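You operate a simulated robot arm through the tools that you are given. There is no shell and no other tool. Be economical: measure what you need, move in short steps, check, and stop when the job is done.

The job below is to be done with a simulated two-armed robot. You get a single attempt, and the scene is never put back.

## Task
Raise the red stop, carry the CAPS tray to the track, then roll the blue-grip trolley out.
Fine: brake it again once it is out.
Where things are to end (x, y in the base frame): caps tray within 0.08 m of [0.58, -0.32].

It is judged by the outcome, as a careful person would: the job done as asked, and still so three seconds after it is handed in. It fails if anything else is knocked over, pushed out of place, dropped, spilled or broken. A push-on lid holds only when it is set on centred and level and pressed home; a screw cap is set on level and turned clockwise until tight.

## Robot
Two 6-joint arms with two-finger parallel grippers on one trunk, on a base that drives. Base frame: it is fixed to the floor where the robot stands at the start and does not move with it; the origin is under the middle of the robot, x ahead of it, y to its left, z up. Lengths are in m, angles in degrees, forces in N, time in s.
The left shoulder is at the start at [-0.077, 0.177, 0.832], the right one opposite. With the tool pointing down near the work surface each hand reaches from about 0.44 to 0.56 m from the robot's upright axis, wherever it stands, measured 20 degrees to its own side. Places, roughly: air button [0.2, -0.6, 1]; brake lever of the trolley with a blue grip [0.5, 0.3, 0.7]; brake lever of the trolley with a green grip [-0.1, -1.3, 0.7]; red stop [0.6, -0.1, 0.7]; roller track [0.6, -0.3, 0.8]; trolley with a blue grip [0.7, 0.2, 0.5]; trolley with a green grip [0.2, -1.5, 0.5]. Payload 1.57 kg a hand.
The tool frame of a hand sits at the grasp point between the pads (the TCP): z along the fingers, y along the line on which they close. The tips reach 0.03 m beyond it. Largest opening 0.08 m; finger width 0.017, thickness 0.012; the body of the gripper, 0.04 by 0.082 m, starts 0.08 m behind the TCP.
Orientation is told as [roll, pitch, yaw] about the base's x, y, z axes, in that order, counted from this pose: with the fingers straight down and closing along the base's y, the tool's x points along the base's -x, its y along +y and its z along -z.

## Interface
- The arms move only by the tool servo_tool. It takes "left_targets", "right_targets" or both (then of equal length, played together; a hand with none holds still); each is a list of rows, each a list of 7 numbers: the closure, from 0 (fully open) to 1 (shut), then the shift along the tool's x, y, z in units of 400 mm (1.0 is 400 mm), then the turn, a rotation vector about the tool's x, y, z in units of 45 degrees (1.0 is 45 degrees). In form: [[jaw, dx, dy, dz, rx, ry, rz], ...]. A call has 1 to 8 rows; each row is the pose to reach, as a shift and turn from the pose commanded when the call began, along the tool's axes at that moment. A call with a number of a shift or a turn outside -1 to 1 is refused whole. Rows are played at 5 a second. More than 0.05 m and 8.6 degrees between two rows, or a gripper value outside its range, and nothing of the call is played. A pose out of reach is approached as far as the arm can. The call stops where the force on the tool passes 90 N (or 10 N more than at its start, if that is more) or the arm is blocked; 0.2 s more then pass. Each finger travels about 0.072 m/s and halts on what it meets, pressing with about 31 N; the grip force reading is that of the motor and also rises with nothing between the fingers. The clock runs only during rows and for 0.2 s after the last one: add rows that repeat a pose to give the fingers time. It gives the time, the measured TCP pose, the force on the tool (base axes), the opening and the grip force at its end, in the units of the frame above (readings bear some noise), with the torque about the TCP (base axes, N m) and any sound that the robot's microphone picked up.
- Cameras (640 x 400 px; columns grow to the right, rows downward): "scene" is now at [0.024, -0.0087, 1.5396]; the picture's right is [-0.14, -0.99, 0.00], its down [-0.86, 0.12, -0.49] and it looks along [0.49, -0.07, -0.87] (base axes); focal length 250 px, centre (320, 200). "left" rides on the left gripper at [0.072, 0.007, -0.122] in its tool frame; the picture's right is [-0.09, 1.00, 0.00], its down [-0.84, -0.08, -0.54] and it looks along [-0.54, -0.05, 0.84] (tool axes); focal length 238 px, centre (320, 200). "right" rides on the right gripper at [0.072, -0.007, -0.122] in its tool frame; the picture's right is [0.09, 1.00, 0.00], its down [-0.84, 0.08, -0.54] and it looks along [-0.54, 0.05, 0.84] (tool axes); focal length 238 px, centre (320, 200). There is no depth. A picture from a camera that has moved, and an enlarged one, comes with that camera's place and axes in the base frame and with its lens.
- snapshot(camera): a new picture of that camera. It takes no simulated time.
- raise_lower(by): slides the trunk up (or, below 0, down) by that many m; the arms and the scene camera ride with it, the base frame stays. It gives what a move gives, with no picture.
- drive_base(legs): drives the robot by 1 to 6 legs, each [ahead, left, turn to the left] in m, m and degrees, along the robot's own axes; the way and the turn of a leg run together, so that a leg with both is an arc; at most 1.5 m and 180 degrees a leg. The arms and the cameras ride along, it lands a little off, and it stops where it bumps. It gives what a move gives.
- turn_head(pan, tilt): turns the head with the scene camera to pan (to the left, within 143 degrees either way) and tilt (down, from -29 to 69), counted from straight ahead of the robot. It gives what a move gives.
- close_up(camera, box): a new picture of the part [left, top, right, bottom] of that camera's present view, enlarged. It takes no simulated time.
- finish_job(): hands the job in; it is judged then, once.

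Go step by step. Nothing tells you exact positions but the pictures and the camera data: compare them with the known pose of the tool, close in by small moves and look again before you grip or let go. The budget is 120 turns and 108 pictures, counting those below and the enlarged ones. Unless the task says otherwise, let go and move clear before handing in, and close with one line.

The tools are called as a command line: name --argument value ..., lists and objects as JSON in quotes. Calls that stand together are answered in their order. servo_tool: Moves the arms, as the interface text tells. Its arguments: {"type":"object","properties":{"left_targets":{"type":"array","items":{"type":"array","items":{"type":"number"}}},"right_targets":{"type":"array","items":{"type":"array","items":{"type":"number"}}}},"required":[]} The other tools are called the same way: raise_lower (by) slides the trunk up or down; drive_base (legs) drives the base; turn_head (pan, tilt) turns the head that bears the scene camera; snapshot (camera) takes a picture; close_up (camera, box) takes an enlarged picture of a part of a camera's view; finish_job () hands the job in.

At the start:

```text
clock: 0.0
left_position: [0.367, 0.3601, 1.0135]
left_tool_rot: [0.0, -0.1, 0.0]
left_wrist_force: [0.5, 0.7, 0.1]
left_moment: [-0.03, 0.01, 0.03]
left_finger_gap: 0.08
left_gripper_force: 0.1
right_position: [0.409, -0.0562, 1.0637]
right_tool_rot: [0.0, 0.0, 0.1]
right_wrist_force: [0.7, -1.0, 0.7]
right_moment: [0.0, 0.03, 0.0]
right_finger_gap: 0.0805
right_gripper_force: 0.1
trunk travel left (down, up): [-0.275, 0.053]
robot x, y, heading: [0.0055, 0.0014, -0.3]
head pan, tilt: [-8.0, 60.6]
```

scene: 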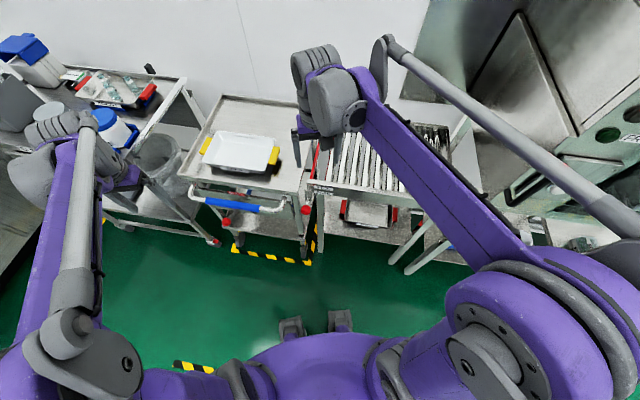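
right: 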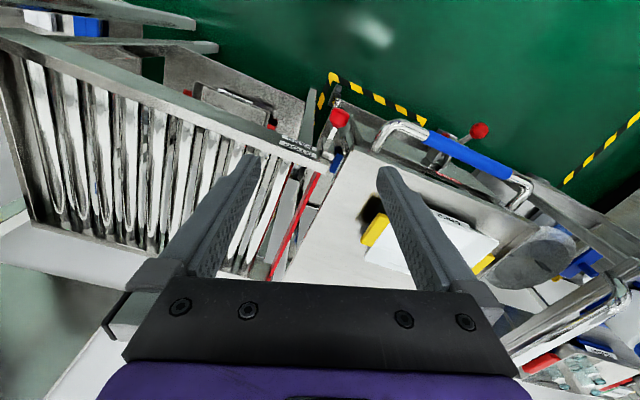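
left: 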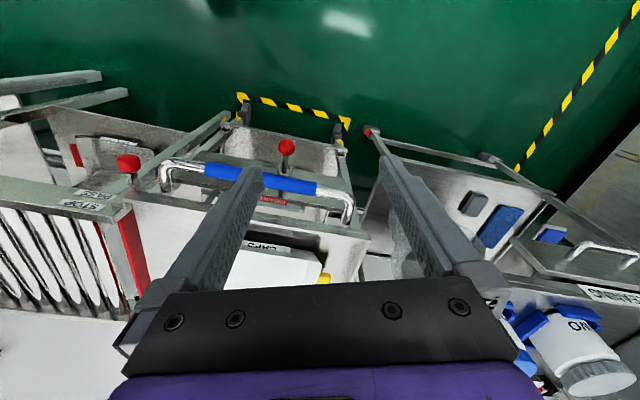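

I see the blue-grip trolley with a white tray (yellow handles) docked left of the roller track, with a red stop plate and red knobs between. I'll take closer looks first.

close_up --camera "scene" --box '[170, 80, 350, 270]'

close_up --camera "left" --box '[0, 80, 380, 330]'

close_up --camera "right" --box '[160, 60, 560, 310]'

```text
2.11 times, centred on (260, 175) of scene
camera zoom: at [0.024, -0.0087, 1.5396], right [-0.14, -0.99, 0.0], down [-0.86, 0.12, -0.49], along [0.49, -0.07, -0.87], focal length 526 px, centre (446, 253)
```

zoom: 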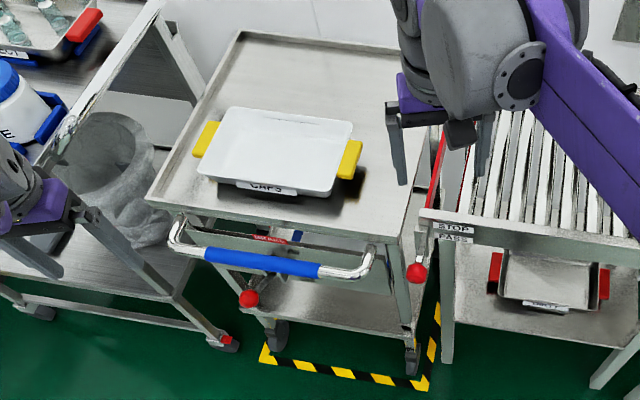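

```text
1.60 times, centred on (190, 205) of left
camera zoom: at [0.2955, 0.3659, 1.1363], right [0.09, 1.0, 0.0], down [0.84, -0.08, 0.54], along [0.54, -0.05, -0.84], focal length 381 px, centre (528, 192)
```

zoom: 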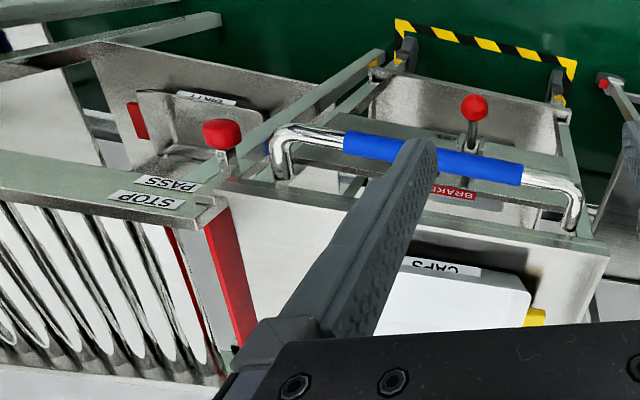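

```text
1.60 times, centred on (360, 185) of right
camera zoom: at [0.3374, -0.0625, 1.1845], right [-0.09, 1.0, 0.0], down [0.84, 0.08, 0.54], along [0.54, 0.05, -0.84], focal length 381 px, centre (256, 224)
```

zoom: 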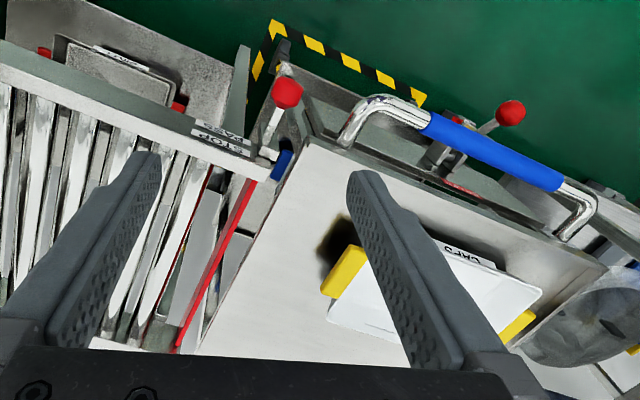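

The red stop's knob triangulates to about (0.45, -0.015, 0.72), with STOP/PASS marks on the track corner. I'll look at it and the brake lever closely.

close_up --camera "scene" --box '[270, 140, 350, 240]'

close_up --camera "left" --box '[60, 120, 180, 300]'

close_up --camera "scene" --box '[180, 170, 310, 260]'

close_up --camera "right" --box '[260, 70, 400, 270]'

```text
4.00 times, centred on (310, 190) of scene
camera zoom: at [0.024, -0.0087, 1.5396], right [-0.14, -0.99, 0.0], down [-0.86, 0.12, -0.49], along [0.49, -0.07, -0.87], focal length 1000 px, centre (360, 240)
```

zoom: 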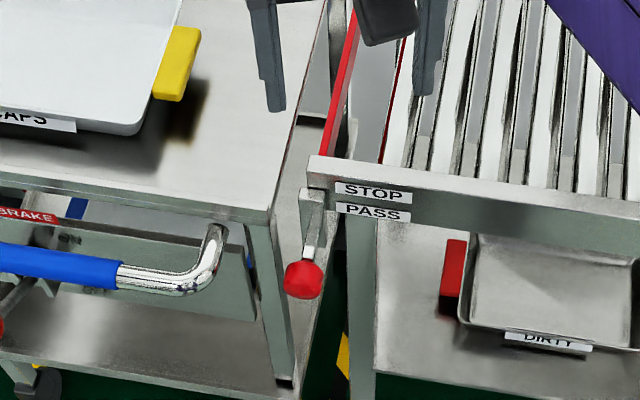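

```text
2.22 times, centred on (120, 210) of left
camera zoom: at [0.2955, 0.3659, 1.1363], right [0.09, 1.0, 0.0], down [0.84, -0.08, 0.54], along [0.54, -0.05, -0.84], focal length 530 px, centre (764, 178)
```

zoom: 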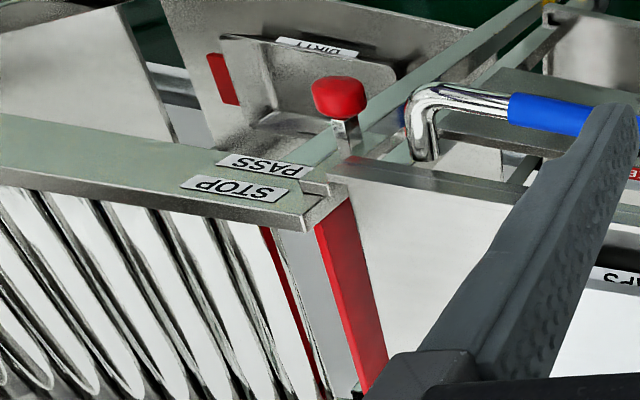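

```text
4.44 times, centred on (245, 215) of scene
camera zoom: at [0.024, -0.0087, 1.5396], right [-0.14, -0.99, 0.0], down [-0.86, 0.12, -0.49], along [0.49, -0.07, -0.87], focal length 1111 px, centre (653, 133)
```

zoom: 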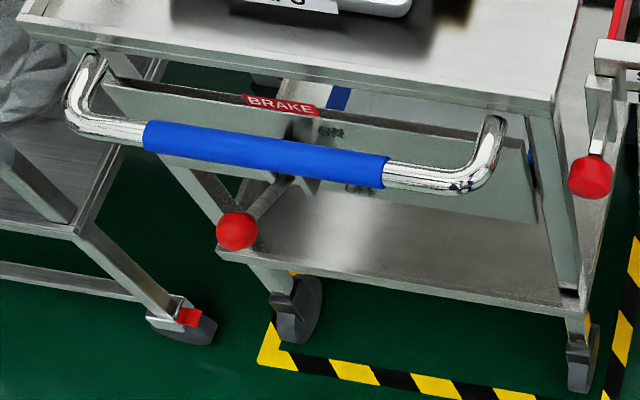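

```text
2.00 times, centred on (330, 170) of right
camera zoom: at [0.3374, -0.0625, 1.1845], right [-0.09, 1.0, 0.0], down [0.84, 0.08, 0.54], along [0.54, 0.05, -0.84], focal length 477 px, centre (300, 260)
```

zoom: 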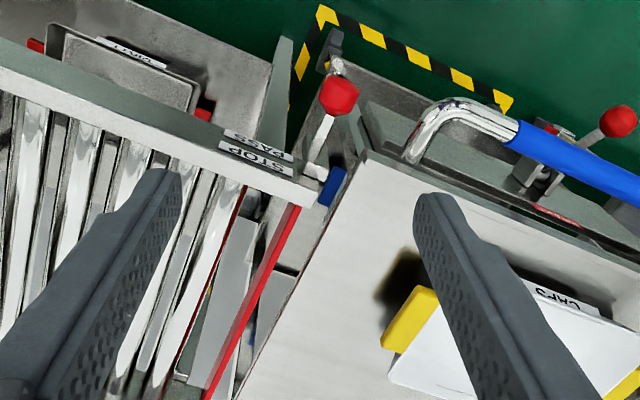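

The stop lever is at the track's corner near PASS; I'll bring the right hand over the knob, with fingers partly closed to avoid the trolley handle.

servo_tool --right_targets '[[0.1, -0.017, 0.017, 0.11, 0, 0, 0], [0.2, -0.034, 0.034, 0.22, 0, 0, 0], [0.3, -0.051, 0.051, 0.33, 0, 0, 0], [0.3, -0.068, 0.068, 0.44, 0, 0, 0], [0.3, -0.085, 0.085, 0.55, 0, 0, 0], [0.3, -0.1, 0.1, 0.66, 0, 0, 0]]'

snapshot --camera "right"

snapshot --camera "scene"

```text
clock: 1.4
left_position: [0.3676, 0.3594, 1.0143]
left_tool_rot: [0.0, 0.0, 0.0]
left_wrist_force: [-0.9, 0.8, -0.2]
left_moment: [0.02, 0.0, -0.03]
left_finger_gap: 0.0801
left_gripper_force: 0.0
right_position: [0.4494, -0.0182, 0.7997]
right_tool_rot: [0.0, 0.0, 0.0]
right_wrist_force: [-0.5, -0.3, -0.1]
right_moment: [-0.04, 0.03, 0.0]
right_finger_gap: 0.0559
right_gripper_force: 0.1
trunk travel left (down, up): [-0.275, 0.053]
robot x, y, heading: [-0.0019, -0.0013, 0.1]
head pan, tilt: [-8.0, 60.6]
```

```text
97 pictures are left
camera right: at [0.3772, -0.0231, 0.9216], right [-0.09, 1.0, 0.0], down [0.84, 0.08, 0.54], along [0.54, 0.05, -0.84], focal length 238 px, centre (320, 200)
```

right: 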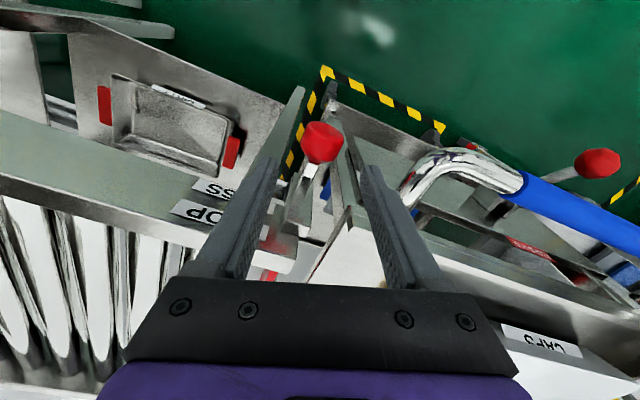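

```text
96 pictures are left
camera scene: at [0.0249, -0.0085, 1.5396], right [-0.14, -0.99, 0.0], down [-0.86, 0.12, -0.49], along [0.49, -0.07, -0.87], focal length 250 px, centre (320, 200)
```

scene: 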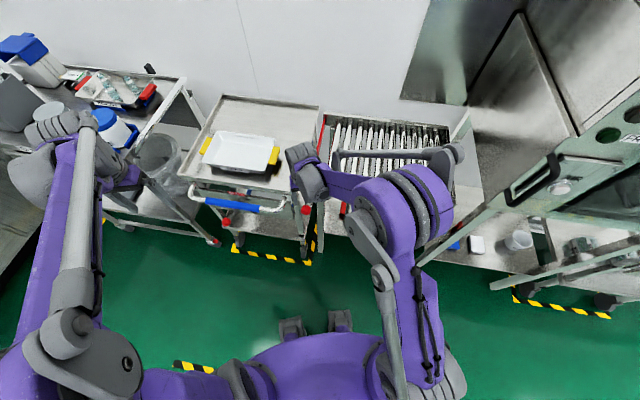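

The knob sits between the fingers at about (0.447, -0.016); descending 0.08 m around it and closing.

servo_tool --right_targets '[[0.3, 0.005, 0.005, 0.1, 0, 0, 0], [0.3, 0.005, 0.005, 0.2, 0, 0, 0], [0.6, 0.005, 0.005, 0.2, 0, 0, 0], [0.8, 0.005, 0.005, 0.2, 0, 0, 0], [0.8, 0.005, 0.005, 0.2, 0, 0, 0]]'

snapshot --camera "right"

```text
clock: 2.6
left_position: [0.3682, 0.3585, 1.0139]
left_tool_rot: [0.0, 0.0, 0.0]
left_wrist_force: [0.5, -0.2, 0.4]
left_moment: [-0.01, 0.0, 0.01]
left_finger_gap: 0.08
left_gripper_force: 0.0
right_position: [0.4481, -0.0151, 0.7188]
right_tool_rot: [0.1, 0.0, 0.0]
right_wrist_force: [3.6, -6.4, -4.4]
right_moment: [-0.22, -0.78, -0.74]
right_finger_gap: 0.0423
right_gripper_force: 44.8
trunk travel left (down, up): [-0.275, 0.053]
robot x, y, heading: [-0.0036, 0.0009, 0.0]
head pan, tilt: [-8.0, 60.6]
```

```text
95 pictures are left
camera right: at [0.3763, -0.021, 0.8404], right [-0.09, 1.0, 0.0], down [0.84, 0.08, 0.54], along [0.54, 0.05, -0.84], focal length 238 px, centre (320, 200)
```

right: 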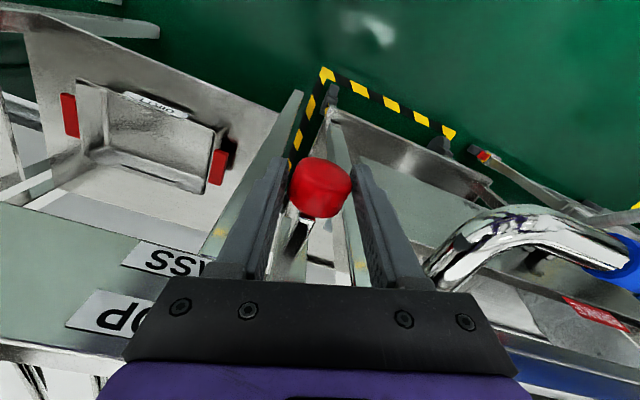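

The knob is held; lifting it gently to learn the motion.

servo_tool --right_targets '[[0.8, 0, 0, -0.025, 0, 0, 0], [0.8, 0, 0, -0.05, 0, 0, 0], [0.8, 0, 0, -0.075, 0, 0, 0]]'

snapshot --camera "right"

```text
clock: 3.4
left_position: [0.367, 0.3584, 1.0138]
left_tool_rot: [0.0, -0.1, 0.0]
left_wrist_force: [-0.3, 0.1, -0.4]
left_moment: [-0.01, 0.03, 0.02]
left_finger_gap: 0.0798
left_gripper_force: 0.1
right_position: [0.4489, -0.0152, 0.7502]
right_tool_rot: [0.0, 0.1, -0.1]
right_wrist_force: [-4.6, -8.9, -3.8]
right_moment: [-0.21, -0.26, -1.34]
right_finger_gap: 0.0425
right_gripper_force: 45.3
trunk travel left (down, up): [-0.275, 0.053]
robot x, y, heading: [-0.0004, 0.001, -0.0]
head pan, tilt: [-8.0, 60.6]
```

```text
94 pictures are left
camera right: at [0.3765, -0.0212, 0.8713], right [-0.09, 1.0, 0.0], down [0.84, 0.08, 0.54], along [0.54, 0.05, -0.84], focal length 238 px, centre (320, 200)
```

right: 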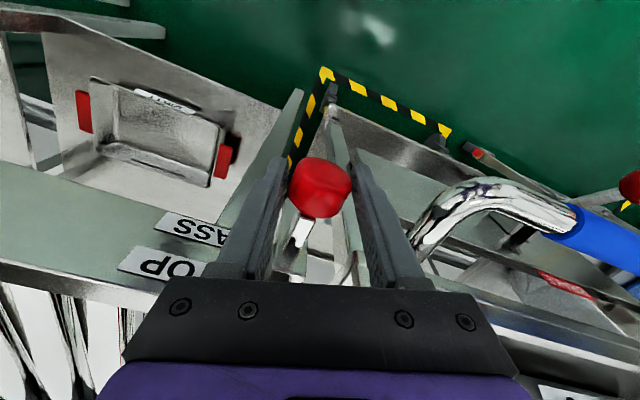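

It rises easily with the hand; continuing.

servo_tool --right_targets '[[0.8, 0, 0, -0.025, 0, 0, 0], [0.8, 0, 0, -0.05, 0, 0, 0], [0.8, 0, 0, -0.075, 0, 0, 0], [0.8, -0.01, 0, -0.1, 0, 0, 0]]'

snapshot --camera "right"

close_up --camera "scene" --box '[270, 120, 350, 220]'

```text
clock: 4.4
left_position: [0.3666, 0.3598, 1.0151]
left_tool_rot: [0.0, -0.2, -0.1]
left_wrist_force: [-0.5, 0.1, 0.0]
left_moment: [0.01, 0.01, 0.0]
left_finger_gap: 0.0798
left_gripper_force: 0.1
right_position: [0.45, -0.0124, 0.7922]
right_tool_rot: [0.2, 0.0, 0.2]
right_wrist_force: [0.0, -1.5, 1.2]
right_moment: [0.08, 0.01, 0.03]
right_finger_gap: 0.0183
right_gripper_force: 1.2
trunk travel left (down, up): [-0.275, 0.053]
robot x, y, heading: [0.0017, -0.003, 0.2]
head pan, tilt: [-8.0, 60.6]
```

```text
93 pictures are left
camera right: at [0.3782, -0.0192, 0.9134], right [-0.1, 1.0, 0.0], down [0.84, 0.08, 0.54], along [0.54, 0.05, -0.84], focal length 238 px, centre (320, 200)
```

right: 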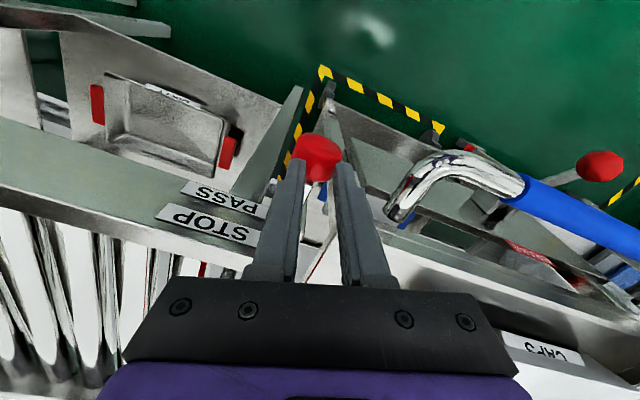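

```text
4.00 times, centred on (310, 170) of scene
camera zoom: at [0.0222, -0.0088, 1.54], right [-0.14, -0.99, 0.0], down [-0.86, 0.12, -0.49], along [0.49, -0.07, -0.87], focal length 1000 px, centre (360, 320)
```

zoom: 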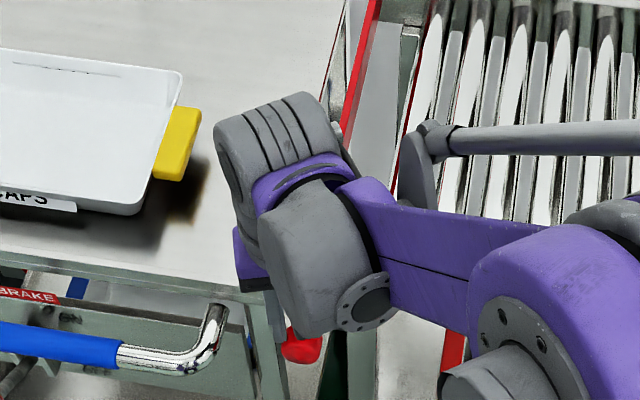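

The fingers slipped off the knob partway up; I'll lift the hand clear and check where the stop is.

servo_tool --right_targets '[[0.3, 0.02, -0.03, -0.1, 0, 0, 0], [0.3, 0.06, -0.12, -0.2, 0, 0, 0], [0.3, 0.1, -0.23, -0.25, 0, 0, 0], [0.3, 0.1, -0.33, -0.3, 0, 0, 0]]'

close_up --camera "scene" --box '[270, 120, 350, 220]'

snapshot --camera "right"

close_up --camera "left" --box '[60, 120, 180, 300]'

```text
refused: row 2 steps farther than a row can; nothing moved
```

```text
4.00 times, centred on (310, 170) of scene
camera zoom: at [0.0222, -0.0088, 1.54], right [-0.14, -0.99, 0.0], down [-0.86, 0.12, -0.49], along [0.49, -0.07, -0.87], focal length 1000 px, centre (360, 320)
```

zoom: 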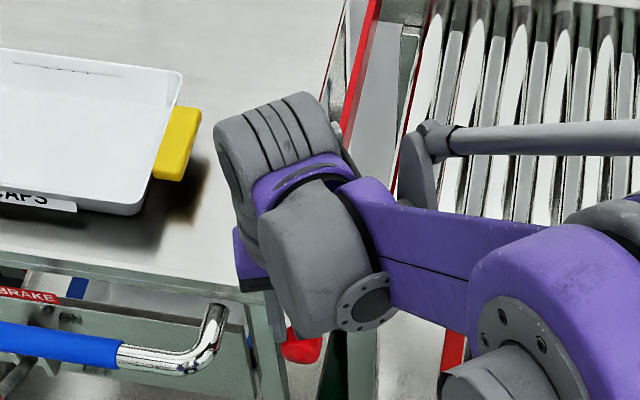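

```text
90 pictures are left
camera right: at [0.3782, -0.0192, 0.9134], right [-0.1, 1.0, 0.0], down [0.84, 0.08, 0.54], along [0.54, 0.05, -0.84], focal length 238 px, centre (320, 200)
```

right: 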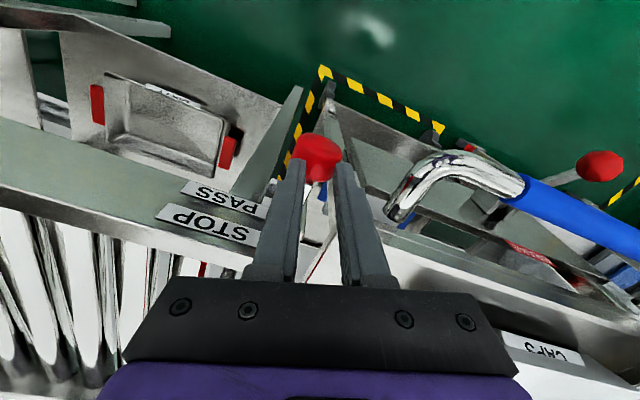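

```text
2.22 times, centred on (120, 210) of left
camera zoom: at [0.2939, 0.366, 1.1371], right [0.09, 1.0, 0.0], down [0.84, -0.08, 0.54], along [0.54, -0.05, -0.84], focal length 530 px, centre (764, 178)
```

zoom: 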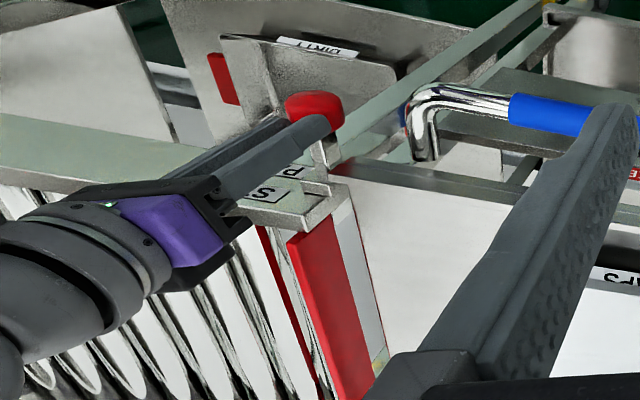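

The stop plate has risen about 3 cm and stayed. I'll re-grip the knob lower and test whether it goes further.

servo_tool --right_targets '[[0.3, 0, -0.006, 0, 0, 0, 0], [0.3, 0.005, -0.008, 0, 0, 0, 0], [0.3, 0.005, -0.008, 0.07, 0, 0, 0], [0.3, 0.005, -0.008, 0.13, 0, 0, 0], [0.9, 0.005, -0.008, 0.13, 0, 0, 0], [0.9, 0.005, -0.008, 0.13, 0, 0, 0], [0.9, 0.005, -0.008, 0.11, 0, 0, 0]]'

servo_tool --right_targets '[[0.9, 0, 0, -0.015, 0, 0, 0], [0.9, 0, 0, -0.03, 0, 0, 0]]'

close_up --camera "left" --box '[60, 120, 180, 300]'

```text
clock: 6.0
left_position: [0.3703, 0.3601, 1.0122]
left_tool_rot: [-0.1, 0.2, 0.0]
left_wrist_force: [-0.2, -0.5, -0.2]
left_moment: [-0.01, 0.06, -0.02]
left_finger_gap: 0.0799
left_gripper_force: 0.0
right_position: [0.4525, -0.0159, 0.7439]
right_tool_rot: [0.1, 0.3, 0.1]
right_wrist_force: [4.9, 14.4, -32.7]
right_moment: [-0.17, 0.03, -0.96]
right_finger_gap: 0.0419
right_gripper_force: 44.8
trunk travel left (down, up): [-0.275, 0.053]
robot x, y, heading: [0.0005, 0.0043, 0.1]
head pan, tilt: [-8.0, 60.6]
```

```text
clock: 6.6
left_position: [0.3706, 0.3617, 1.0129]
left_tool_rot: [-0.1, 0.1, 0.0]
left_wrist_force: [0.2, 0.1, -0.7]
left_moment: [-0.02, 0.01, -0.03]
left_finger_gap: 0.0799
left_gripper_force: 0.0
right_position: [0.4524, -0.0154, 0.757]
right_tool_rot: [0.0, 0.1, 0.0]
right_wrist_force: [15.1, 18.8, -28.3]
right_moment: [0.0, -0.23, -0.61]
right_finger_gap: 0.0413
right_gripper_force: 44.9
trunk travel left (down, up): [-0.275, 0.053]
robot x, y, heading: [-0.0002, -0.0004, 0.2]
head pan, tilt: [-8.0, 60.6]
```

```text
2.22 times, centred on (120, 210) of left
camera zoom: at [0.2985, 0.3676, 1.1349], right [0.09, 1.0, 0.0], down [0.84, -0.08, 0.54], along [0.54, -0.05, -0.84], focal length 530 px, centre (764, 178)
```

zoom: 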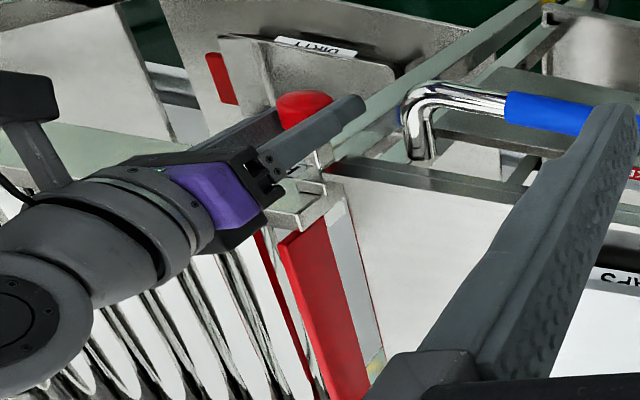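

It now resists with about 30 N, which looks like the end of travel. I'll release, retreat up and look at it.

servo_tool --right_targets '[[0.4, 0, 0, 0, 0, 0, 0], [0.3, 0, 0, 0, 0, 0, 0], [0.3, 0, 0, -0.1, 0, 0, 0], [0.3, 0.0, 0, -0.2, 0, 0, 0], [0.3, 0.05, -0.08, -0.28, 0, 0, 0], [0.3, 0.07, -0.19, -0.32, 0, 0, 0], [0.2, 0.07, -0.3, -0.37, 0, 0, 0], [0.2, 0.07, -0.41, -0.4, 0, 0, 0]]'

close_up --camera "scene" --box '[270, 140, 350, 240]'

close_up --camera "left" --box '[60, 120, 180, 300]'

snapshot --camera "right"

```text
clock: 8.4
left_position: [0.3663, 0.3589, 1.0131]
left_tool_rot: [0.1, 0.0, 0.0]
left_wrist_force: [-0.4, -0.5, 0.2]
left_moment: [0.04, -0.04, -0.04]
left_finger_gap: 0.0799
left_gripper_force: 0.0
right_position: [0.423, -0.1836, 0.9189]
right_tool_rot: [0.0, 0.0, 0.1]
right_wrist_force: [0.2, -0.1, -0.1]
right_moment: [-0.01, -0.02, 0.0]
right_finger_gap: 0.0637
right_gripper_force: 0.1
trunk travel left (down, up): [-0.275, 0.053]
robot x, y, heading: [0.0015, -0.004, 0.1]
head pan, tilt: [-8.0, 60.6]
```

```text
4.00 times, centred on (310, 190) of scene
camera zoom: at [0.0238, -0.0096, 1.5396], right [-0.14, -0.99, 0.0], down [-0.86, 0.12, -0.49], along [0.49, -0.07, -0.87], focal length 1000 px, centre (360, 240)
```

zoom: 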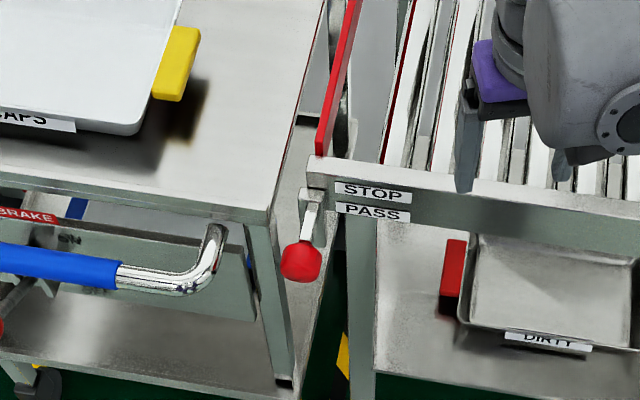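

```text
2.22 times, centred on (120, 210) of left
camera zoom: at [0.2953, 0.3653, 1.1365], right [0.09, 1.0, 0.0], down [0.84, -0.08, 0.54], along [0.54, -0.05, -0.84], focal length 530 px, centre (764, 178)
```

zoom: 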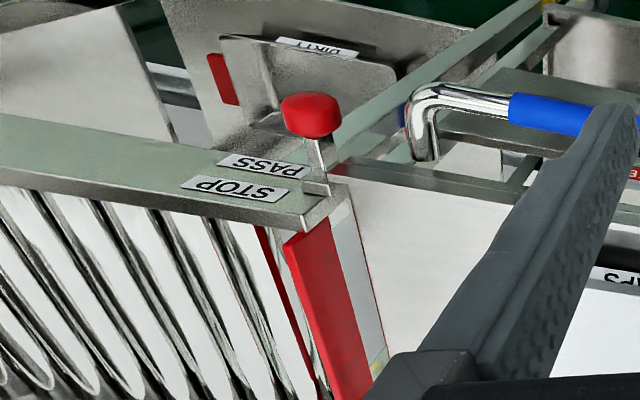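

```text
85 pictures are left
camera right: at [0.3496, -0.189, 1.0403], right [-0.09, 1.0, 0.0], down [0.84, 0.08, 0.54], along [0.54, 0.05, -0.84], focal length 238 px, centre (320, 200)
```

right: 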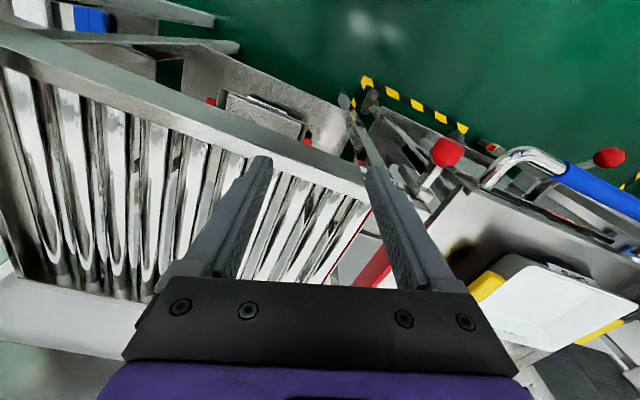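

The stop is raised and staying up (plate clearly higher, knob at STOP). The furniture is turned about -19° to me, and the tray's centre is near (0.68, 0.20, 0.82), so I'll turn and shift the robot in front of the tray.

drive_base --legs '[[0, 0, -19], [0, 0.38, 0]]'

turn_head --pan 0 --tilt 58

snapshot --camera "scene"

snapshot --camera "left"

snapshot --camera "right"

```text
clock: 13.3
left_position: [0.5859, 0.5793, 1.0139]
left_tool_rot: [0.0, -0.1, -18.8]
left_wrist_force: [-0.2, 0.1, -0.3]
left_moment: [0.0, 0.03, 0.03]
left_finger_gap: 0.0799
left_gripper_force: 0.1
right_position: [0.464, 0.0483, 0.9189]
right_tool_rot: [0.0, 0.0, -18.8]
right_wrist_force: [-0.6, -0.2, -0.4]
right_moment: [-0.02, 0.0, 0.01]
right_finger_gap: 0.0639
right_gripper_force: 0.1
trunk travel left (down, up): [-0.275, 0.053]
robot x, y, heading: [0.123, 0.3541, -18.9]
head pan, tilt: [-8.0, 60.6]
```

```text
clock: 14.0
left_position: [0.5871, 0.5786, 1.0132]
left_tool_rot: [0.0, 0.0, -18.8]
left_wrist_force: [-0.4, 0.2, 0.7]
left_moment: [0.01, -0.02, 0.03]
left_finger_gap: 0.0799
left_gripper_force: 0.1
right_position: [0.4656, 0.0478, 0.9179]
right_tool_rot: [0.0, 0.0, -18.9]
right_wrist_force: [0.8, 0.9, -0.1]
right_moment: [0.0, 0.01, -0.02]
right_finger_gap: 0.0643
right_gripper_force: 0.0
trunk travel left (down, up): [-0.275, 0.053]
robot x, y, heading: [0.1238, 0.3575, -18.8]
head pan, tilt: [0.0, 58.0]
```

```text
84 pictures are left
camera scene: at [0.1489, 0.3484, 1.5427], right [-0.32, -0.95, 0.0], down [-0.8, 0.27, -0.53], along [0.5, -0.17, -0.85], focal length 250 px, centre (320, 200)
```

scene: 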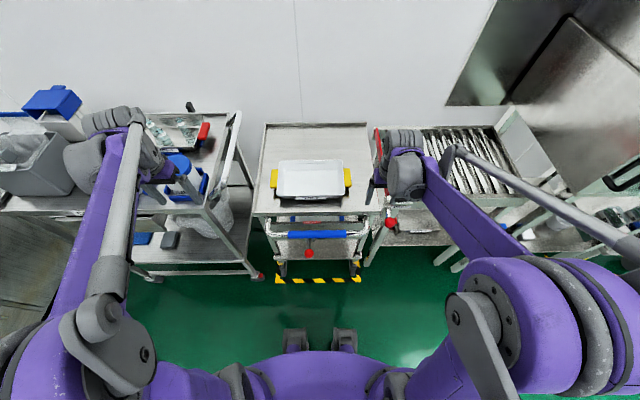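

```text
83 pictures are left
camera left: at [0.5205, 0.6082, 1.1362], right [0.41, 0.91, 0.0], down [0.77, -0.34, 0.54], along [0.49, -0.22, -0.84], focal length 238 px, centre (320, 200)
```

left: 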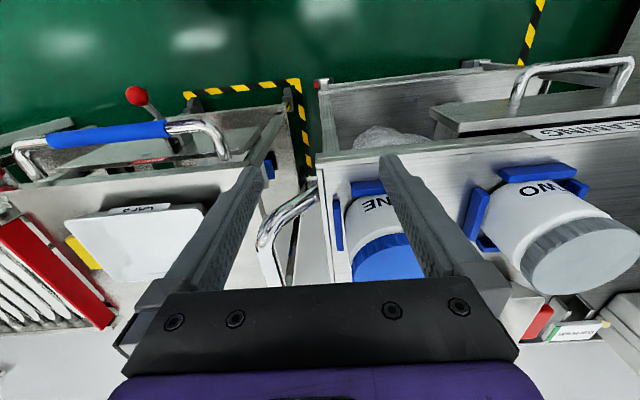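

```text
82 pictures are left
camera right: at [0.3932, 0.0662, 1.0401], right [0.23, 0.97, 0.0], down [0.82, -0.2, 0.54], along [0.53, -0.13, -0.84], focal length 238 px, centre (320, 200)
```

right: 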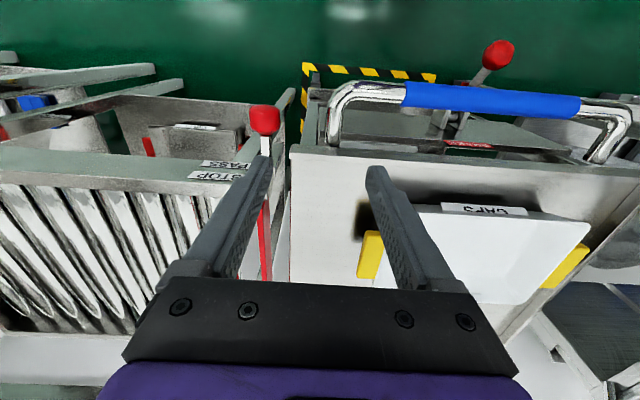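

Now squarely facing the trolley. Zooming on the tray and its handles.

close_up --camera "scene" --box '[250, 120, 410, 220]'

close_up --camera "right" --box '[340, 180, 600, 310]'

close_up --camera "left" --box '[40, 180, 220, 300]'

```text
4.00 times, centred on (330, 170) of scene
camera zoom: at [0.1489, 0.3484, 1.5427], right [-0.32, -0.95, 0.0], down [-0.8, 0.27, -0.53], along [0.5, -0.17, -0.85], focal length 1000 px, centre (280, 320)
```

zoom: 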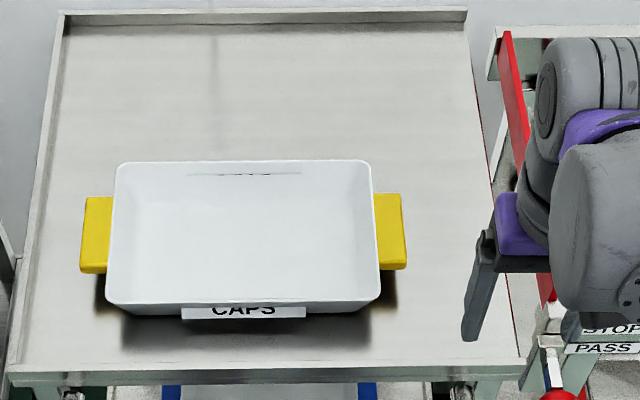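

```text
2.46 times, centred on (470, 245) of right
camera zoom: at [0.3932, 0.0662, 1.0401], right [0.23, 0.97, 0.0], down [0.82, -0.2, 0.54], along [0.53, -0.13, -0.84], focal length 587 px, centre (-49, 89)
```

zoom: 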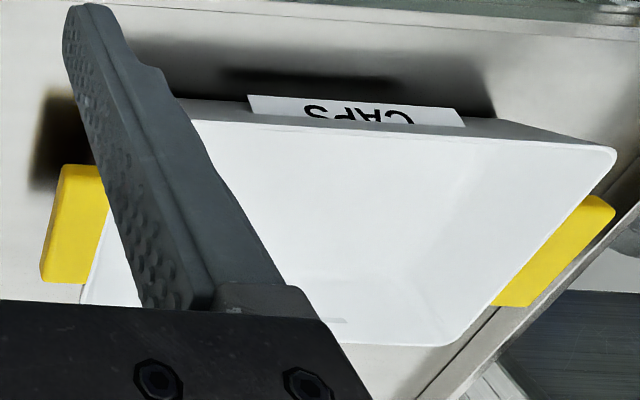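

```text
3.33 times, centred on (130, 240) of left
camera zoom: at [0.5205, 0.6082, 1.1362], right [0.41, 0.91, 0.0], down [0.77, -0.34, 0.54], along [0.49, -0.22, -0.84], focal length 794 px, centre (953, 67)
```

zoom: 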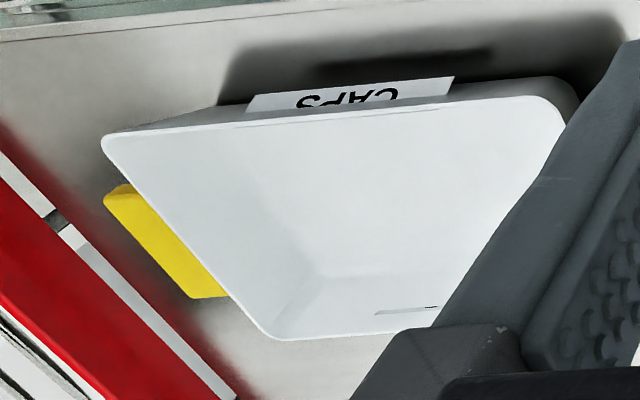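

The tray is empty, with yellow block handles on its sides; I'll pinch each wall-plus-handle. First drive to centre the tray between the hands, then bring the hands above the handles.

drive_base --legs '[[0.065, 0.032, 0]]'

servo_tool --left_targets '[[0, -0.04, -0.11, 0, 0, 0, 0], [0, -0.08, -0.22, 0, 0, 0, 0], [0, -0.12, -0.33, 0, 0, 0, 0], [0, -0.17, -0.43, 0.03, 0, 0, 0], [0, -0.23, -0.5, 0.09, 0, 0, 0], [0, -0.28, -0.56, 0.15, 0, 0, 0], [0, -0.307, -0.58, 0.2, 0, 0, 0]]' --right_targets '[[0, -0.02, 0.02, -0.03, 0, 0, 0], [0, -0.04, 0.04, -0.03, 0, 0, 0], [0, -0.06, 0.06, -0.03, 0, 0, 0], [0, -0.08, 0.08, -0.03, 0, 0, 0], [0, -0.1, 0.1, -0.03, 0, 0, 0], [0, -0.13, 0.12, -0.03, 0, 0, 0], [0, -0.166, 0.137, -0.03, 0, 0, 0]]'

snapshot --camera "scene"

snapshot --camera "left"

snapshot --camera "right"

```text
clock: 15.0
left_position: [0.6579, 0.5887, 1.0139]
left_tool_rot: [0.0, 0.1, -18.7]
left_wrist_force: [-0.8, -0.3, -0.7]
left_moment: [0.02, 0.03, 0.01]
left_finger_gap: 0.08
left_gripper_force: 0.1
right_position: [0.5369, 0.0585, 0.9184]
right_tool_rot: [0.0, 0.1, -18.8]
right_wrist_force: [-0.2, 0.0, -1.3]
right_moment: [-0.01, 0.03, 0.01]
right_finger_gap: 0.064
right_gripper_force: 0.1
trunk travel left (down, up): [-0.275, 0.053]
robot x, y, heading: [0.1945, 0.365, -18.6]
head pan, tilt: [0.0, 58.0]
```

```text
clock: 16.6
left_position: [0.7001, 0.3309, 0.9319]
left_tool_rot: [-0.1, 0.0, -18.6]
left_wrist_force: [-0.2, 0.0, -0.2]
left_moment: [0.0, -0.02, -0.01]
left_finger_gap: 0.0801
left_gripper_force: 0.1
right_position: [0.6175, 0.0897, 0.9307]
right_tool_rot: [0.0, 0.0, -18.8]
right_wrist_force: [0.7, 0.4, -0.1]
right_moment: [0.01, 0.01, 0.03]
right_finger_gap: 0.0802
right_gripper_force: 0.0
trunk travel left (down, up): [-0.275, 0.053]
robot x, y, heading: [0.1964, 0.3683, -18.8]
head pan, tilt: [0.0, 58.0]
```

```text
78 pictures are left
camera scene: at [0.2214, 0.3579, 1.5427], right [-0.32, -0.95, 0.0], down [-0.8, 0.27, -0.53], along [0.5, -0.17, -0.85], focal length 250 px, centre (320, 200)
```

scene: 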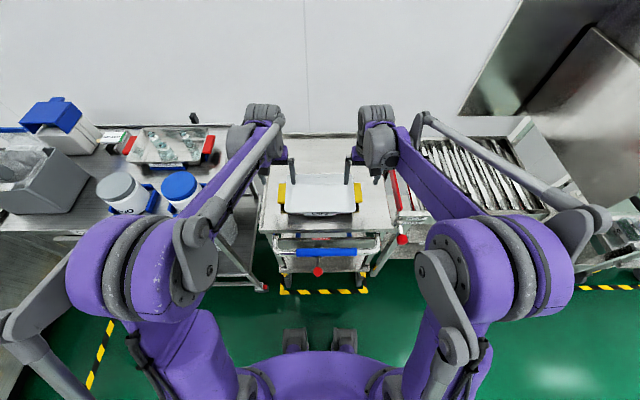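

```text
77 pictures are left
camera left: at [0.6347, 0.3599, 1.0543], right [0.41, 0.91, 0.0], down [0.77, -0.34, 0.54], along [0.49, -0.22, -0.84], focal length 238 px, centre (320, 200)
```

left: 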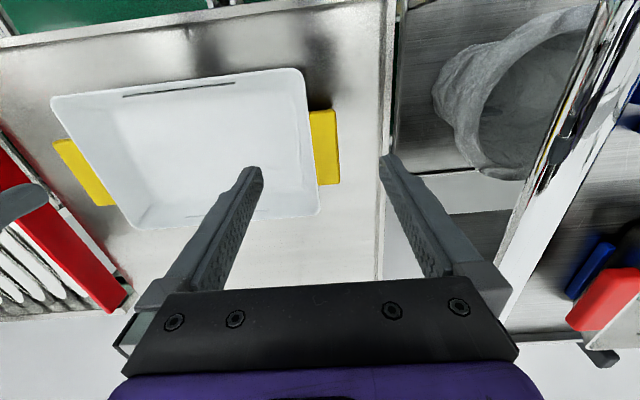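

```text
76 pictures are left
camera right: at [0.5464, 0.1065, 1.0519], right [0.23, 0.97, 0.0], down [0.82, -0.2, 0.54], along [0.53, -0.13, -0.84], focal length 238 px, centre (320, 200)
```

right: 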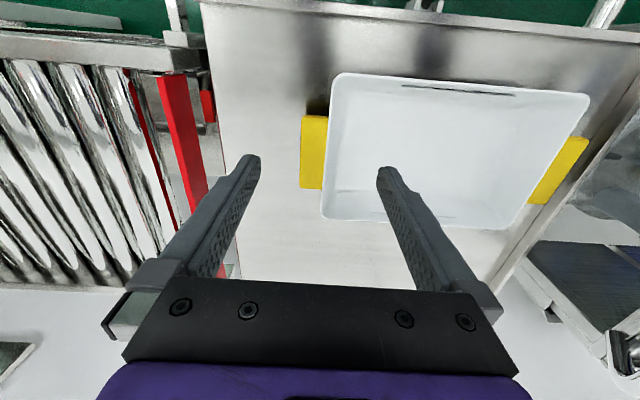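

The handles are about 2 cm ahead of the hands with tops near z 0.82. Lowering both hands so each straddles wall plus handle.

servo_tool --left_targets '[[0, -0.0365, -0.01, 0, 0, 0, 0], [0, -0.0365, -0.01, 0.08, 0, 0, 0], [0, -0.0365, -0.01, 0.16, 0, 0, 0], [0, -0.0365, -0.01, 0.21, 0, 0, 0]]' --right_targets '[[0, -0.0475, 0.005, 0, 0, 0, 0], [0, -0.0475, 0.005, 0.08, 0, 0, 0], [0, -0.0475, 0.005, 0.16, 0, 0, 0], [0, -0.0475, 0.005, 0.21, 0, 0, 0]]'

snapshot --camera "left"

snapshot --camera "right"

close_up --camera "scene" --box '[240, 140, 400, 240]'

```text
clock: 17.6
left_position: [0.7113, 0.3202, 0.8497]
left_tool_rot: [0.0, 0.0, -18.8]
left_wrist_force: [0.1, -0.9, 0.2]
left_moment: [-0.03, -0.02, -0.01]
left_finger_gap: 0.08
left_gripper_force: 0.0
right_position: [0.6356, 0.0839, 0.8463]
right_tool_rot: [0.0, 0.0, -18.7]
right_wrist_force: [-0.8, -0.7, -0.8]
right_moment: [-0.02, 0.0, 0.02]
right_finger_gap: 0.0802
right_gripper_force: 0.0
trunk travel left (down, up): [-0.275, 0.053]
robot x, y, heading: [0.1948, 0.3681, -18.6]
head pan, tilt: [0.0, 58.0]
```

```text
75 pictures are left
camera left: at [0.6455, 0.3499, 0.9726], right [0.41, 0.91, 0.0], down [0.77, -0.34, 0.54], along [0.49, -0.22, -0.84], focal length 238 px, centre (320, 200)
```

left: 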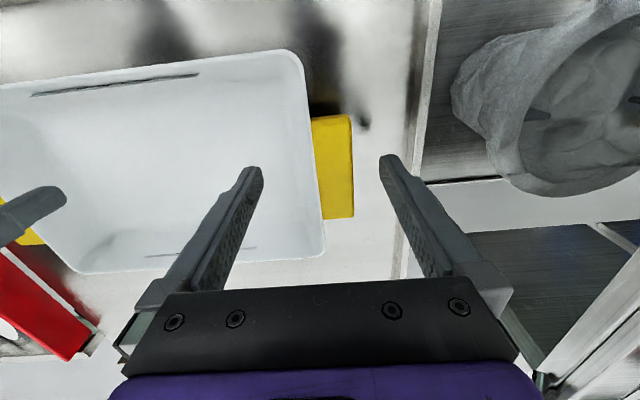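

```text
74 pictures are left
camera right: at [0.5641, 0.1024, 0.967], right [0.23, 0.97, 0.0], down [0.82, -0.2, 0.54], along [0.53, -0.13, -0.84], focal length 238 px, centre (320, 200)
```

right: 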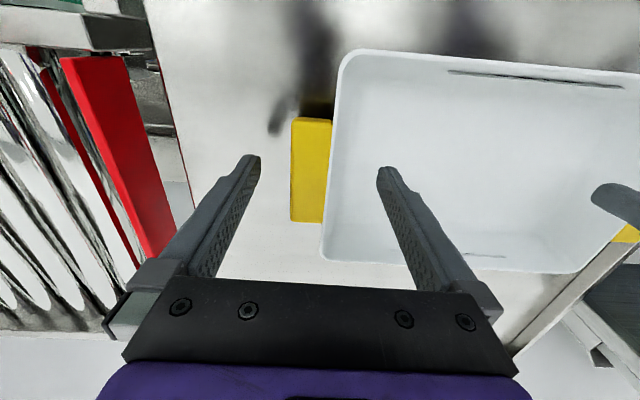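

```text
4.00 times, centred on (320, 190) of scene
camera zoom: at [0.2206, 0.3578, 1.5427], right [-0.32, -0.95, 0.0], down [-0.8, 0.27, -0.53], along [0.5, -0.17, -0.85], focal length 1000 px, centre (320, 240)
```

zoom: 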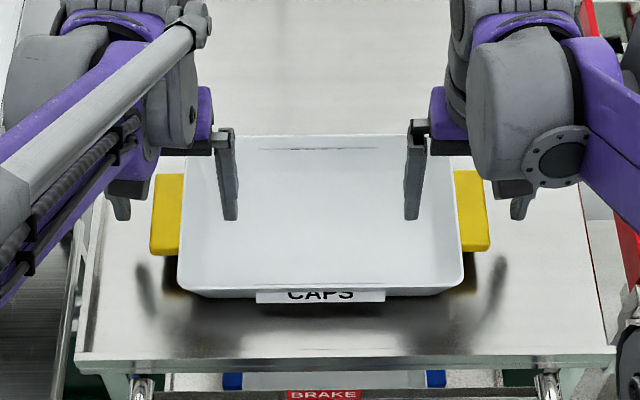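

Both hands straddle the walls with clear margins. Fine-centring, lowering ~2.5 cm more and closing.

servo_tool --left_targets '[[0, 0, 0.014, 0.03, 0, 0, 0], [0, 0, 0.014, 0.066, 0, 0, 0], [0, 0, 0.014, 0.066, 0, 0, 0]]' --right_targets '[[0, 0, -0.01, 0.03, 0, 0, 0], [0, 0, -0.01, 0.058, 0, 0, 0], [0, 0, -0.01, 0.058, 0, 0, 0]]'

servo_tool --left_targets '[[0.3, 0, 0, 0, 0, 0, 0], [0.6, 0, 0, 0, 0, 0, 0], [0.9, 0, 0, 0, 0, 0, 0], [0.9, 0, 0, 0, 0, 0, 0]]' --right_targets '[[0.3, 0, 0, 0, 0, 0, 0], [0.6, 0, 0, 0, 0, 0, 0], [0.9, 0, 0, 0, 0, 0, 0], [0.9, 0, 0, 0, 0, 0, 0]]'

snapshot --camera "left"

snapshot --camera "right"

```text
clock: 18.4
left_position: [0.713, 0.3263, 0.822]
left_tool_rot: [0.0, -0.1, -18.9]
left_wrist_force: [-0.2, -0.2, 0.3]
left_moment: [-0.04, 0.0, 0.0]
left_finger_gap: 0.0799
left_gripper_force: 0.1
right_position: [0.6331, 0.0808, 0.8234]
right_tool_rot: [0.0, 0.0, -18.8]
right_wrist_force: [0.0, 0.7, 0.6]
right_moment: [-0.02, 0.0, 0.0]
right_finger_gap: 0.0798
right_gripper_force: 0.0
trunk travel left (down, up): [-0.275, 0.053]
robot x, y, heading: [0.196, 0.368, -18.8]
head pan, tilt: [0.0, 58.0]
```

```text
clock: 19.4
left_position: [0.7125, 0.3255, 0.824]
left_tool_rot: [-0.3, 0.0, -18.8]
left_wrist_force: [-2.3, -14.9, 0.5]
left_moment: [-0.96, 0.33, 0.24]
left_finger_gap: 0.037
left_gripper_force: 30.8
right_position: [0.6345, 0.0815, 0.8232]
right_tool_rot: [0.1, -0.1, -18.7]
right_wrist_force: [3.9, 15.3, 2.2]
right_moment: [0.92, -0.42, 0.24]
right_finger_gap: 0.0368
right_gripper_force: 30.5
trunk travel left (down, up): [-0.275, 0.053]
robot x, y, heading: [0.1937, 0.3655, -18.8]
head pan, tilt: [0.0, 58.0]
```

```text
72 pictures are left
camera left: at [0.6467, 0.3546, 0.946], right [0.41, 0.91, 0.0], down [0.77, -0.34, 0.54], along [0.49, -0.22, -0.84], focal length 238 px, centre (320, 200)
```

left: 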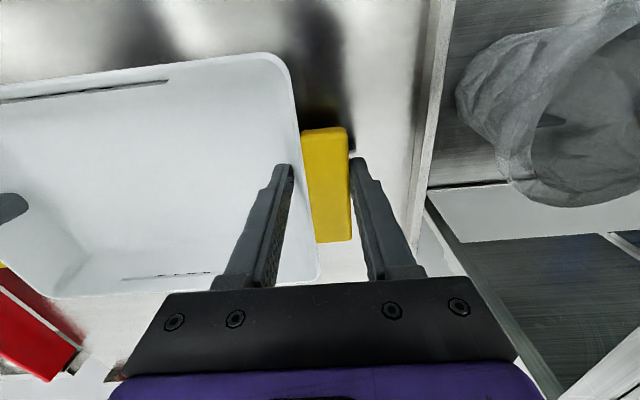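

```text
71 pictures are left
camera right: at [0.5638, 0.0993, 0.9447], right [0.23, 0.97, 0.0], down [0.82, -0.2, 0.54], along [0.53, -0.12, -0.84], focal length 238 px, centre (320, 200)
```

right: 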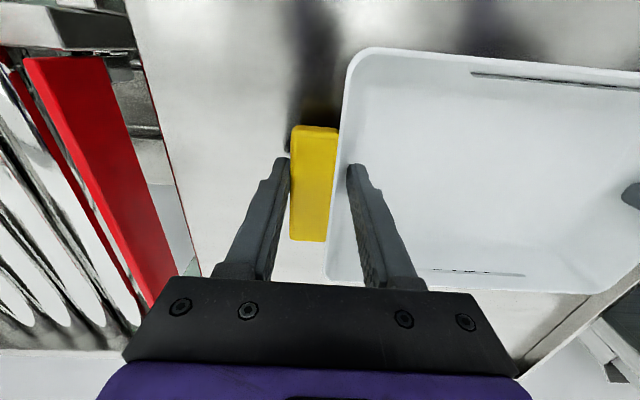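

Both grips hold (gap 0.037, ~30 N each). Lifting together.

servo_tool --left_targets '[[0.9, 0, 0, -0.04, 0, 0, 0], [0.9, 0, 0, -0.09, 0, 0, 0], [0.9, 0, 0, -0.15, 0, 0, 0], [0.9, 0, 0, -0.21, 0, 0, 0], [0.9, 0, 0, -0.27, 0, 0, 0], [0.9, 0, 0, -0.3, 0, 0, 0]]' --right_targets '[[0.9, 0, 0, -0.04, 0, 0, 0], [0.9, 0, 0, -0.09, 0, 0, 0], [0.9, 0, 0, -0.15, 0, 0, 0], [0.9, 0, 0, -0.21, 0, 0, 0], [0.9, 0, 0, -0.27, 0, 0, 0], [0.9, 0, 0, -0.3, 0, 0, 0]]'

snapshot --camera "scene"

snapshot --camera "right"

```text
clock: 20.8
left_position: [0.7127, 0.3252, 0.9432]
left_tool_rot: [-0.3, 0.0, -18.6]
left_wrist_force: [-5.9, -26.2, -0.8]
left_moment: [-1.22, 0.3, 0.28]
left_finger_gap: 0.0366
left_gripper_force: 31.0
right_position: [0.6334, 0.0817, 0.9435]
right_tool_rot: [0.3, 0.1, -18.7]
right_wrist_force: [5.8, 26.5, -1.0]
right_moment: [1.22, -0.3, 0.32]
right_finger_gap: 0.0364
right_gripper_force: 31.0
trunk travel left (down, up): [-0.275, 0.053]
robot x, y, heading: [0.1959, 0.3691, -18.7]
head pan, tilt: [0.0, 58.0]
```

```text
70 pictures are left
camera scene: at [0.2205, 0.3579, 1.5427], right [-0.32, -0.95, 0.0], down [-0.8, 0.27, -0.53], along [0.5, -0.17, -0.85], focal length 250 px, centre (320, 200)
```

scene: 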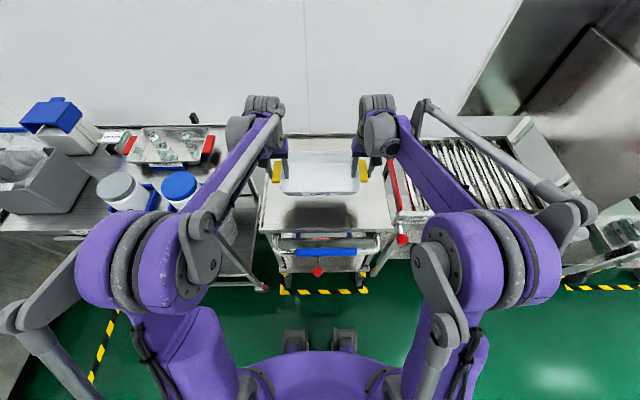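

```text
69 pictures are left
camera right: at [0.5629, 0.0992, 1.0657], right [0.23, 0.97, 0.0], down [0.82, -0.2, 0.54], along [0.53, -0.12, -0.84], focal length 238 px, centre (320, 200)
```

right: 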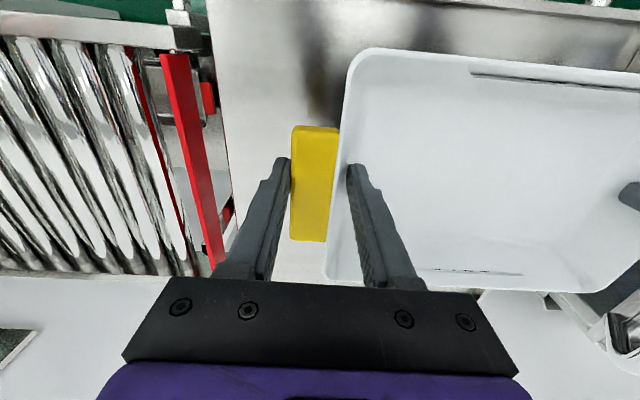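

The tray is up level. Before driving right along the track I check the right side for clearance of the right elbow.

turn_head --pan -55 --tilt 40

snapshot --camera "scene"

```text
clock: 22.1
left_position: [0.7114, 0.3244, 0.9438]
left_tool_rot: [-0.4, -0.1, -18.7]
left_wrist_force: [-5.8, -26.9, -0.1]
left_moment: [-1.34, 0.17, 0.35]
left_finger_gap: 0.0366
left_gripper_force: 31.2
right_position: [0.6324, 0.0826, 0.9437]
right_tool_rot: [0.4, 0.0, -18.7]
right_wrist_force: [5.9, 27.6, -0.9]
right_moment: [1.32, -0.1, 0.42]
right_finger_gap: 0.0368
right_gripper_force: 31.2
trunk travel left (down, up): [-0.275, 0.053]
robot x, y, heading: [0.1945, 0.3688, -18.9]
head pan, tilt: [-55.0, 40.0]
```

```text
68 pictures are left
camera scene: at [0.1791, 0.2985, 1.567], right [-0.96, -0.28, 0.0], down [-0.18, 0.62, -0.77], along [0.21, -0.74, -0.64], focal length 250 px, centre (320, 200)
```

scene: 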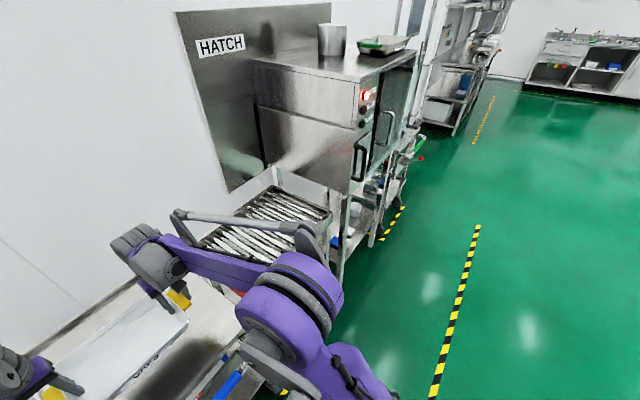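

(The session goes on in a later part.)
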